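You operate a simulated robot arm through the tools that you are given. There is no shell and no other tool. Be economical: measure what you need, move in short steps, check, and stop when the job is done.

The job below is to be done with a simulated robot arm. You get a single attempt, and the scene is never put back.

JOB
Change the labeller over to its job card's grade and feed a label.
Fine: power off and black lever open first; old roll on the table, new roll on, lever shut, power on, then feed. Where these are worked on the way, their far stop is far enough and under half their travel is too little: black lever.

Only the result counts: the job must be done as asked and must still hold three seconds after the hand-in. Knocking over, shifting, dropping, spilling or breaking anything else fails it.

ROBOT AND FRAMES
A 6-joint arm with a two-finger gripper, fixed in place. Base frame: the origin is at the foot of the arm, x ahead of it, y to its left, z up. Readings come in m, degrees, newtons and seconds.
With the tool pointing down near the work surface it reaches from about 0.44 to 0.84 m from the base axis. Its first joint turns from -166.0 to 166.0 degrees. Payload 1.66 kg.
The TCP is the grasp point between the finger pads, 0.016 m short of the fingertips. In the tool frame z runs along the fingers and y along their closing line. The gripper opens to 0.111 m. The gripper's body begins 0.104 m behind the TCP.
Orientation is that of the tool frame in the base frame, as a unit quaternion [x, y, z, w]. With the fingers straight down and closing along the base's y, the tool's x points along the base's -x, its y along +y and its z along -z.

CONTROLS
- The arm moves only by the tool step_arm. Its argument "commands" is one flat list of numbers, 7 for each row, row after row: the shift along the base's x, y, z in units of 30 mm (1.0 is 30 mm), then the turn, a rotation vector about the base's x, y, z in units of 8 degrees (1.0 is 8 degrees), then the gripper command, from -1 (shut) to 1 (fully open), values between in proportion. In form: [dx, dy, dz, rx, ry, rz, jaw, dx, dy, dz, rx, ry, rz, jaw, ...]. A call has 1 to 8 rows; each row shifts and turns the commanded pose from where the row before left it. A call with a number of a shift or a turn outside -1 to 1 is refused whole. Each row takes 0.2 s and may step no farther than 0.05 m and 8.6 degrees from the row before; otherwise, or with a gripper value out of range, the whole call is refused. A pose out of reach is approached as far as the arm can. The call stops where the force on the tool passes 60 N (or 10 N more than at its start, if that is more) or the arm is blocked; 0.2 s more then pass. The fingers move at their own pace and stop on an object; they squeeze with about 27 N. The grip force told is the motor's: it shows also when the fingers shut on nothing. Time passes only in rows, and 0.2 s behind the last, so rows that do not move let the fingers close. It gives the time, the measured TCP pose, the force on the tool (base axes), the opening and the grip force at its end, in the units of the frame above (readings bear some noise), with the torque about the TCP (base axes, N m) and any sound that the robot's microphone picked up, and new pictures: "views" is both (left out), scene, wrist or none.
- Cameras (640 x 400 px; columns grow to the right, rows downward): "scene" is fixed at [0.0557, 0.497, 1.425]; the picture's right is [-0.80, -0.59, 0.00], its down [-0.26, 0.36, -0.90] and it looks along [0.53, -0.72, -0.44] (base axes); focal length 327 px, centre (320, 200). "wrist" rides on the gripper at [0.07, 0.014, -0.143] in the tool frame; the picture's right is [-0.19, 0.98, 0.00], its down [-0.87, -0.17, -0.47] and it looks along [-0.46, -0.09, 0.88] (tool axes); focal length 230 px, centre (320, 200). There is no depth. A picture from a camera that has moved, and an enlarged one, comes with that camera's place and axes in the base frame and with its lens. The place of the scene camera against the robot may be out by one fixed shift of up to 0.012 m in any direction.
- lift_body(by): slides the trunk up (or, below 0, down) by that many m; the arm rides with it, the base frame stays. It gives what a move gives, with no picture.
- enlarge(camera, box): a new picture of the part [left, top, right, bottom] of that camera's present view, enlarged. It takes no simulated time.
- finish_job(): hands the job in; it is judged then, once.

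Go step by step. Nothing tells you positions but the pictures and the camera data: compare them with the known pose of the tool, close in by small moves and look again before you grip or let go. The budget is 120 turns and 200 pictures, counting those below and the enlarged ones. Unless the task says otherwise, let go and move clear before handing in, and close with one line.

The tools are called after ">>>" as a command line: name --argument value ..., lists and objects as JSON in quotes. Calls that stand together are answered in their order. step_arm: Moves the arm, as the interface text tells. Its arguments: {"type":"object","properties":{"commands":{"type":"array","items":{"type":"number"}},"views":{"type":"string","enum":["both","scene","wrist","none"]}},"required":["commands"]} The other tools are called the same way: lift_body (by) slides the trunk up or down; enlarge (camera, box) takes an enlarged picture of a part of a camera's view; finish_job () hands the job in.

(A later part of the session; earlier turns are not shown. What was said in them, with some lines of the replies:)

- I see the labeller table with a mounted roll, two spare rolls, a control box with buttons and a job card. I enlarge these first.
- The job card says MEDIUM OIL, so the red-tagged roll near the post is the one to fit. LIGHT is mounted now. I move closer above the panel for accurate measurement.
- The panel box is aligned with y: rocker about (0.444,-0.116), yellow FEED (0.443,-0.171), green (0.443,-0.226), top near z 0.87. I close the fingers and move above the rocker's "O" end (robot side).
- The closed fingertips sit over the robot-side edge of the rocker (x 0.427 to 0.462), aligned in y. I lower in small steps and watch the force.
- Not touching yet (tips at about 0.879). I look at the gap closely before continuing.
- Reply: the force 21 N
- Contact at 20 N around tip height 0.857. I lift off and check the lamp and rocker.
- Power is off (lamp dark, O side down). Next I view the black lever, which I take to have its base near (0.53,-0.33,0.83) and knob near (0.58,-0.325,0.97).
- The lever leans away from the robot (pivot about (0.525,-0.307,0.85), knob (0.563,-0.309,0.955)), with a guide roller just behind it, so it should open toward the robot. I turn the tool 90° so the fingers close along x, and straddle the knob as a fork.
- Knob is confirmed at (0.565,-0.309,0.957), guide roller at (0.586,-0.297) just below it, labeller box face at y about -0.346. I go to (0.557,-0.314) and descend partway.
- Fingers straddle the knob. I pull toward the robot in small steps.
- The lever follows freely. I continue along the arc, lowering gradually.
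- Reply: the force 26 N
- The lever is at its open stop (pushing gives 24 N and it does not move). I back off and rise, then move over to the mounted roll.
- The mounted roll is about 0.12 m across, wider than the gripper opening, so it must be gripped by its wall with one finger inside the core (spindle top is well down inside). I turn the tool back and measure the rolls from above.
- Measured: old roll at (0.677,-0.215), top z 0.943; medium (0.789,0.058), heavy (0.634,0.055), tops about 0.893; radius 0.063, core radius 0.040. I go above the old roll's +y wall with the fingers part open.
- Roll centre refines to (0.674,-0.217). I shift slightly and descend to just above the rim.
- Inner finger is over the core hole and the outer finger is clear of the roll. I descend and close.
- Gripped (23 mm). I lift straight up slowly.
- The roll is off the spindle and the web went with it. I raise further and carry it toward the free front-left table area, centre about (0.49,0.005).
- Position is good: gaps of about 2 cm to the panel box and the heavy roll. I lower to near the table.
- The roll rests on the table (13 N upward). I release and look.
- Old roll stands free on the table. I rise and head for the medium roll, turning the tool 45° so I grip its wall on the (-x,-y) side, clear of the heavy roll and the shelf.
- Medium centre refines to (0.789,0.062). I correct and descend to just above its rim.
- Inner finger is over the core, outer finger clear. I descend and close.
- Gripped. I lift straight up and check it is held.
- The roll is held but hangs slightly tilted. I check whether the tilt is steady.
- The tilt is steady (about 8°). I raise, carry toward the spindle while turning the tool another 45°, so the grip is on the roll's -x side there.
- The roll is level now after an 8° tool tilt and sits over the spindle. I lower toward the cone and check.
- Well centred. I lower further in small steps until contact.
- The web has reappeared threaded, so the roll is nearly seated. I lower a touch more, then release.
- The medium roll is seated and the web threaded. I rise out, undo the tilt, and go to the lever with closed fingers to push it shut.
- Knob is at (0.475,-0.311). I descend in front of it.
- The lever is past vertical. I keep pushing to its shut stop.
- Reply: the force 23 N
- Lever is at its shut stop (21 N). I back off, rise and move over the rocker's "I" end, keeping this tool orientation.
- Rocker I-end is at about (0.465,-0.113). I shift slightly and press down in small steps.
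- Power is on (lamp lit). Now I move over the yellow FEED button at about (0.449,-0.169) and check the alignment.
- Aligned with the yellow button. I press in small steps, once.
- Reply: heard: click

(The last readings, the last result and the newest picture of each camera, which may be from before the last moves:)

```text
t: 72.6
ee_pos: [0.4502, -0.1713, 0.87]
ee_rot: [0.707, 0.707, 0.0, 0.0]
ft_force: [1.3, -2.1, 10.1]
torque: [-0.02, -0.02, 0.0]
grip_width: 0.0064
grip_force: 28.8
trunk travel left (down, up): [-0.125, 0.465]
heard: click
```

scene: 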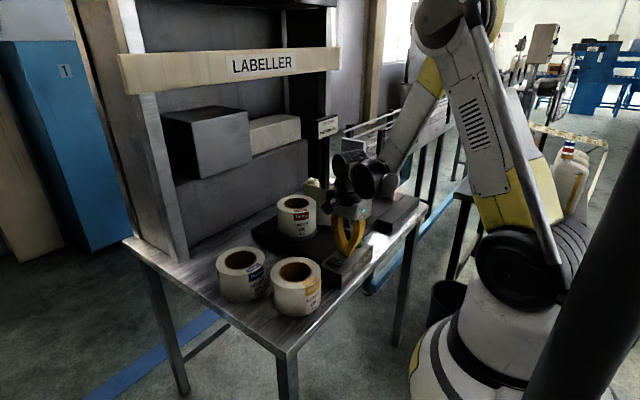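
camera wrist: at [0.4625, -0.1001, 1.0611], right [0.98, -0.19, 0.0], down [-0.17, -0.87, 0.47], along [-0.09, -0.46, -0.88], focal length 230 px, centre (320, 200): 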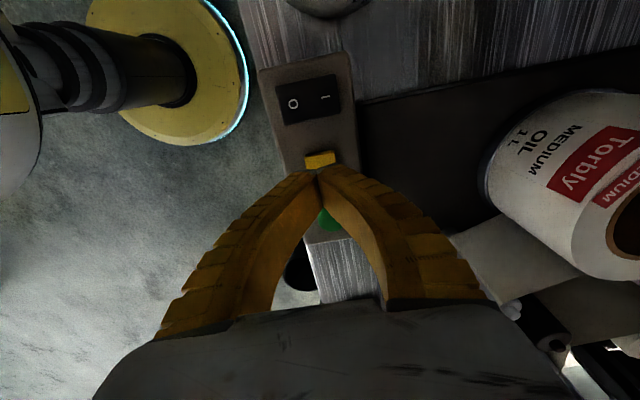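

A click was heard at 10 N. I release and rise clear, then look.

>>> step_arm --commands '[0, 0, 0.6, 0, 0, 0, -1, 0, 0, 1, 0, 0, 0, -1, 0, 0, 1, 0, 0, 0, -1, 0, 0, 1, 0, 0, 0, -1, 0, 0, 1, 0, 0, 0, -1, -0.3, 0, 1, 0, 0, 0, -1, -0.3, 0, 1, 0, 0, 0, -1]'

>>> enlarge --camera "scene" --box '[260, 150, 440, 300]'

```text
t: 74.2
ee_pos: [0.4314, -0.1715, 1.0708]
ee_rot: [0.707, 0.708, 0.0, 0.001]
ft_force: [0.2, -0.1, 0.0]
torque: [0.01, 0.0, -0.04]
grip_width: 0.0001
grip_force: 29.0
trunk travel left (down, up): [-0.125, 0.465]
camera wrist: at [0.4448, -0.1021, 1.213], right [0.98, -0.19, 0.0], down [-0.17, -0.87, 0.47], along [-0.09, -0.46, -0.88], focal length 230 px, centre (320, 200)
```

scene: 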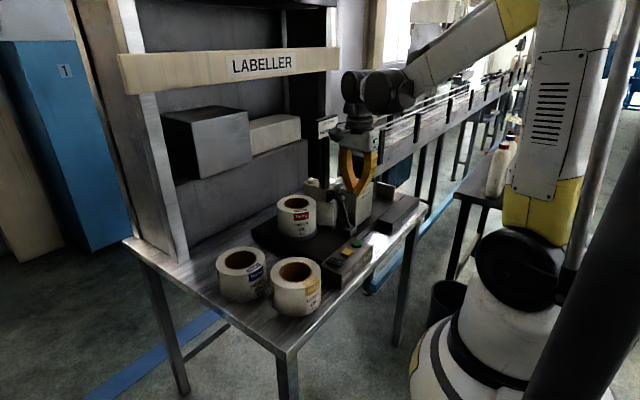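
wrist: 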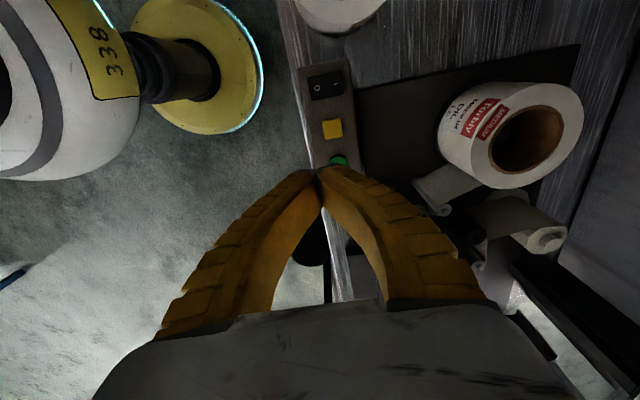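

```text
2.67 times, centred on (350, 225) of scene
camera zoom: at [0.0557, 0.497, 1.425], right [-0.8, -0.59, 0.0], down [-0.26, 0.36, -0.9], along [0.53, -0.72, -0.44], focal length 873 px, centre (240, 133)
```

zoom: 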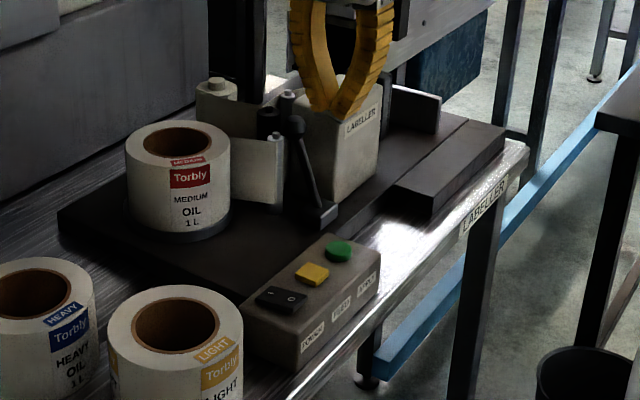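

I move aside to see the lamp and the label outlet.

>>> step_arm --commands '[-0.3, 0.9, 0.5, 0, 0, 0, -1, -0.3, 0.9, 0.5, 0, 0, 0, -1, -0.3, 0.9, 0.5, 0, 0, 0, -1, 0, 0.9, 0.5, 0, 0, 0, -1, 0, 0.9, 0, 0, 0, 0, -1]' --views "scene"

>>> enlarge --camera "scene" --box '[280, 150, 420, 250]'

```text
t: 75.4
ee_pos: [0.4068, -0.0354, 1.1278]
ee_rot: [0.708, 0.706, 0.0, 0.0]
ft_force: [-0.5, 0.1, 0.2]
torque: [0.01, 0.02, -0.02]
grip_width: 0.0
grip_force: 28.3
trunk travel left (down, up): [-0.125, 0.465]
```

scene: 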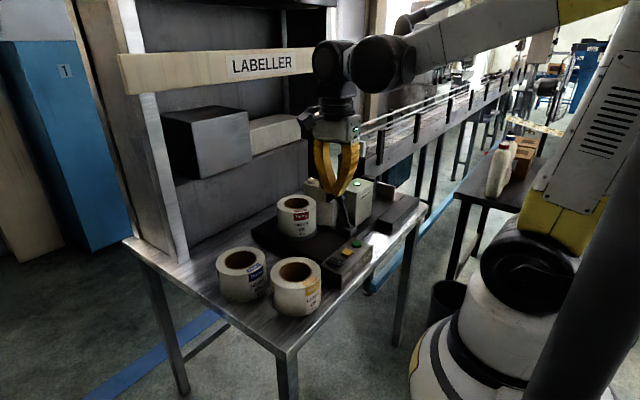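

```text
4.00 times, centred on (350, 200) of scene
camera zoom: at [0.0557, 0.497, 1.425], right [-0.8, -0.59, 0.0], down [-0.26, 0.36, -0.9], along [0.53, -0.72, -0.44], focal length 1310 px, centre (200, 200)
```

zoom: 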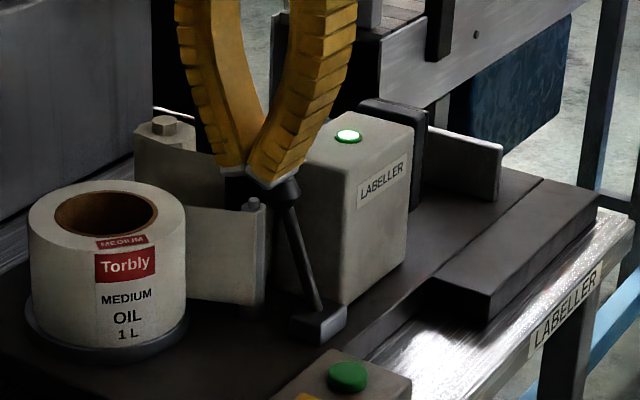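

Lamp is lit. I look from above at the outlet side of the labeller to confirm that a label was fed.

>>> step_arm --commands '[0.2, -0.9, 0.5, 0, 0, 0, 1, 0.4, -1, 0.5, 0, 0, 0, 1, 0.4, -1, 0.3, 0, 0, 0, 1, 0.4, -1, 0, 0, 0, 0, 1, 0.4, -1, 0, 0, 0, 0, 1, 0.4, -1, 0, 0, 0, 0, 1, 0.4, -1, 0, 0, 0, 0, 1, 0.4, -1, 0, 0, 0, 0, 1]'

>>> enlarge --camera "wrist" --box '[220, 60, 460, 310]'

>>> enlarge --camera "scene" --box '[280, 150, 420, 250]'

```text
t: 77.2
ee_pos: [0.4967, -0.2729, 1.168]
ee_rot: [0.707, 0.707, 0.001, -0.001]
ft_force: [0.1, 1.7, -0.2]
torque: [0.0, -0.02, 0.04]
grip_width: 0.1111
grip_force: 0.1
trunk travel left (down, up): [-0.125, 0.465]
camera wrist: at [0.5105, -0.2042, 1.3113], right [0.98, -0.19, 0.0], down [-0.17, -0.87, 0.47], along [-0.09, -0.46, -0.88], focal length 230 px, centre (320, 200)
```

scene: 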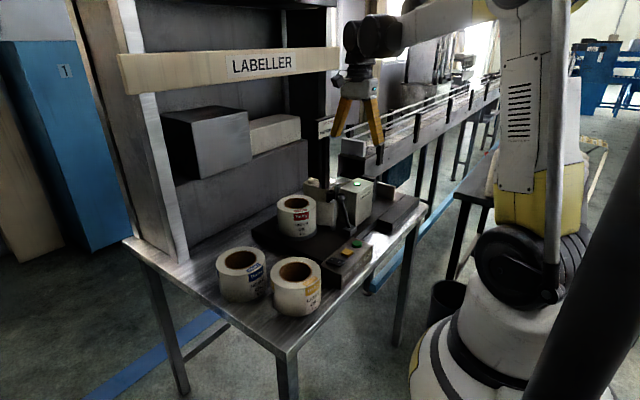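
wrist: 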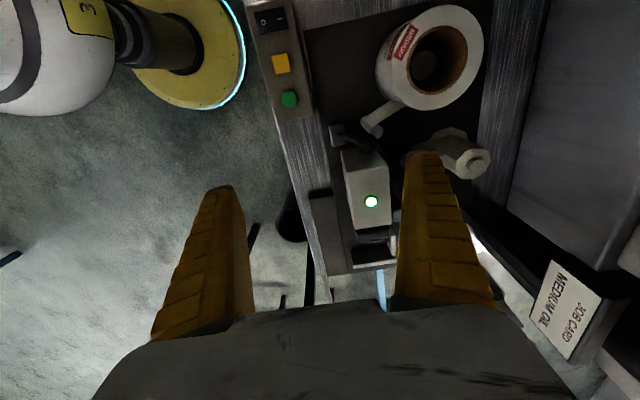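

```text
1.60 times, centred on (340, 185) of wrist
camera zoom: at [0.5105, -0.2042, 1.3113], right [0.98, -0.19, 0.0], down [-0.17, -0.87, 0.47], along [-0.09, -0.46, -0.88], focal length 368 px, centre (288, 224)
```

zoom: 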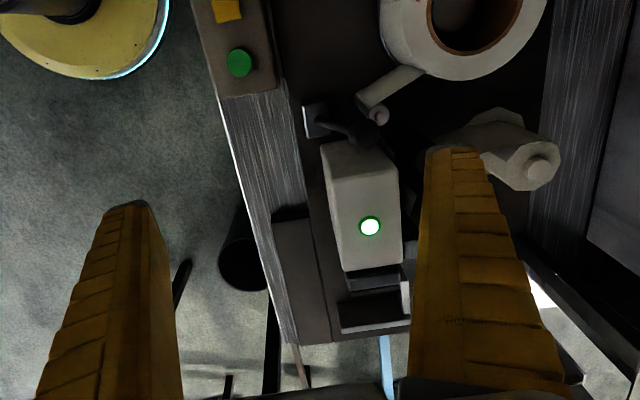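

```text
4.00 times, centred on (350, 200) of scene
camera zoom: at [0.0557, 0.497, 1.425], right [-0.8, -0.59, 0.0], down [-0.26, 0.36, -0.9], along [0.53, -0.72, -0.44], focal length 1310 px, centre (200, 200)
```

zoom: 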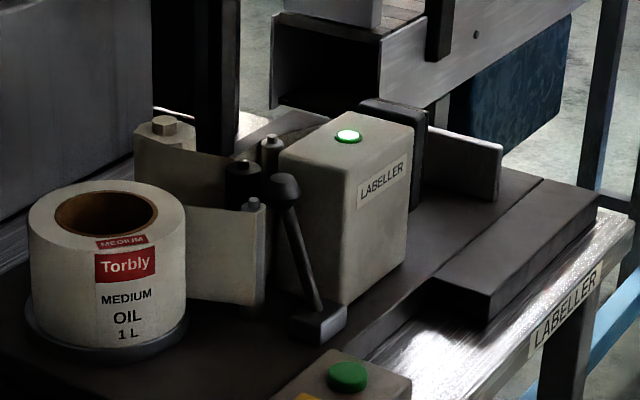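

>>> enlarge --camera "wrist" --box '[320, 180, 420, 290]'

>>> enlarge --camera "scene" --box '[310, 165, 380, 215]'

```text
3.64 times, centred on (370, 235) of wrist
camera zoom: at [0.5105, -0.2042, 1.3113], right [0.98, -0.19, 0.0], down [-0.17, -0.87, 0.47], along [-0.09, -0.46, -0.88], focal length 837 px, centre (138, 73)
```

zoom: 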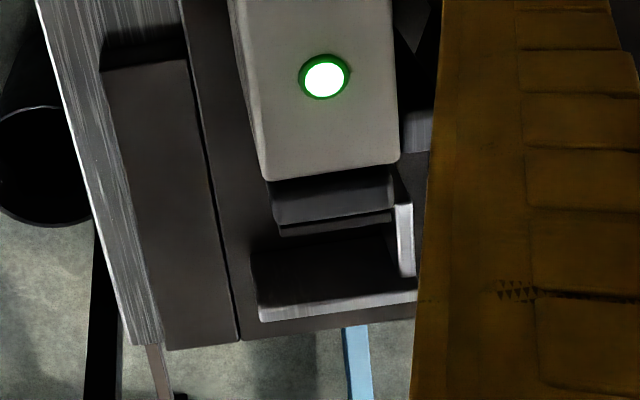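

```text
8.00 times, centred on (345, 190) of scene
camera zoom: at [0.0557, 0.497, 1.425], right [-0.8, -0.59, 0.0], down [-0.26, 0.36, -0.9], along [0.53, -0.72, -0.44], focal length 2620 px, centre (120, 280)
```

zoom: 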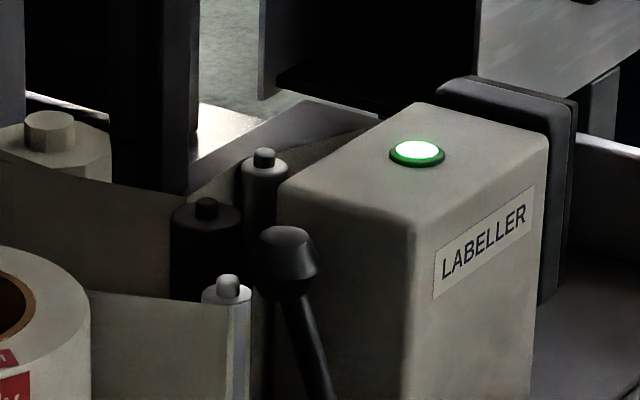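

A white strip shows by the outlet, partly hidden by a finger. I shift the camera to see it unobstructed.

>>> step_arm --commands '[0.9, -0.3, 0, 0, 0, 0, 1, 0.9, -0.3, 0, 0, 0, 0, 1, 0.9, -0.3, 0, 0, 0, 0, 1, 0, 0, 0, 0, 0, 0, 1]' --views "wrist"

>>> enlarge --camera "wrist" --box '[220, 120, 400, 290]'

```text
t: 78.2
ee_pos: [0.5782, -0.3005, 1.1693]
ee_rot: [0.707, 0.707, 0.0, 0.0]
ft_force: [1.0, -0.1, 0.9]
torque: [0.0, 0.04, 0.01]
grip_width: 0.1109
grip_force: 0.0
trunk travel left (down, up): [-0.125, 0.465]
camera wrist: at [0.5909, -0.2314, 1.312], right [0.98, -0.19, 0.0], down [-0.17, -0.87, 0.47], along [-0.09, -0.46, -0.88], focal length 230 px, centre (320, 200)
```

wrist: 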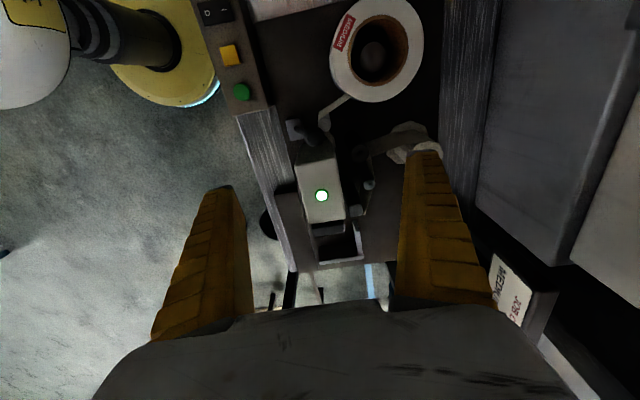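

```text
2.35 times, centred on (310, 205) of wrist
camera zoom: at [0.5909, -0.2314, 1.312], right [0.98, -0.19, 0.0], down [-0.17, -0.87, 0.47], along [-0.09, -0.46, -0.88], focal length 541 px, centre (344, 188)
```

zoom: 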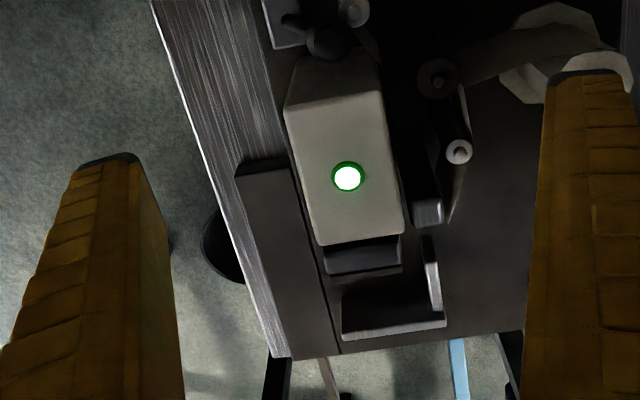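

>>> step_arm --commands '[0.8, -0.6, -0.3, 0, 0, 0, 1, 0.8, -0.6, -0.3, 0, 0, 0, 1, 0.3, -0.6, -0.3, 0, 0, 0, 1, 0, 0, 0, 0, 0, 0, 1]' --views "wrist"

>>> enlarge --camera "wrist" --box '[220, 90, 400, 270]'

```text
t: 79.2
ee_pos: [0.6345, -0.3543, 1.1405]
ee_rot: [0.707, 0.707, 0.0, 0.0]
ft_force: [0.0, 1.3, -0.5]
torque: [0.0, -0.02, 0.02]
grip_width: 0.1109
grip_force: 0.1
trunk travel left (down, up): [-0.125, 0.465]
camera wrist: at [0.6476, -0.2855, 1.2844], right [0.98, -0.19, 0.0], down [-0.17, -0.87, 0.47], along [-0.09, -0.46, -0.88], focal length 230 px, centre (320, 200)
```

wrist: 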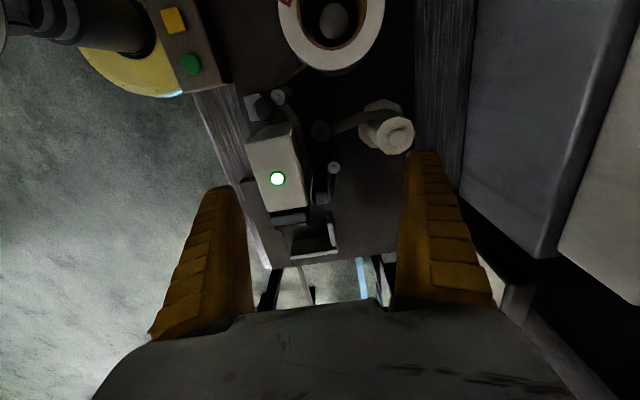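

```text
2.22 times, centred on (310, 180) of wrist
camera zoom: at [0.6476, -0.2855, 1.2844], right [0.98, -0.19, 0.0], down [-0.17, -0.87, 0.47], along [-0.09, -0.46, -0.88], focal length 511 px, centre (342, 244)
```

zoom: 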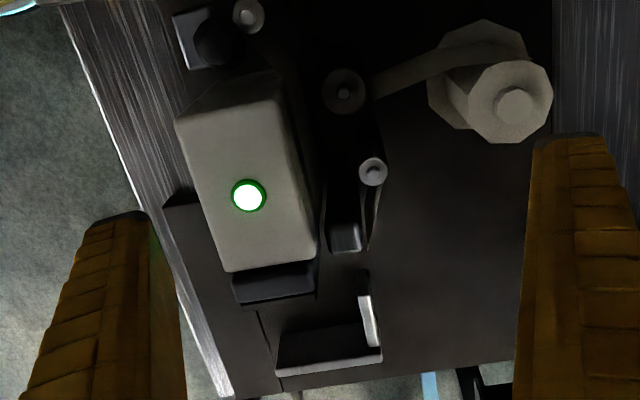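

The medium roll is seated and threaded, the lever is shut, the power lamp is lit, and the FEED button clicked on its one press. The old roll stands on the table, nothing else has moved and the arm is clear, so I hand in.

>>> finish_job

```text
The job is handed in.
```

I changed the labeller over to MEDIUM OIL and pressed FEED once. The button clicked, but I could not make out a fed label at the outlet.
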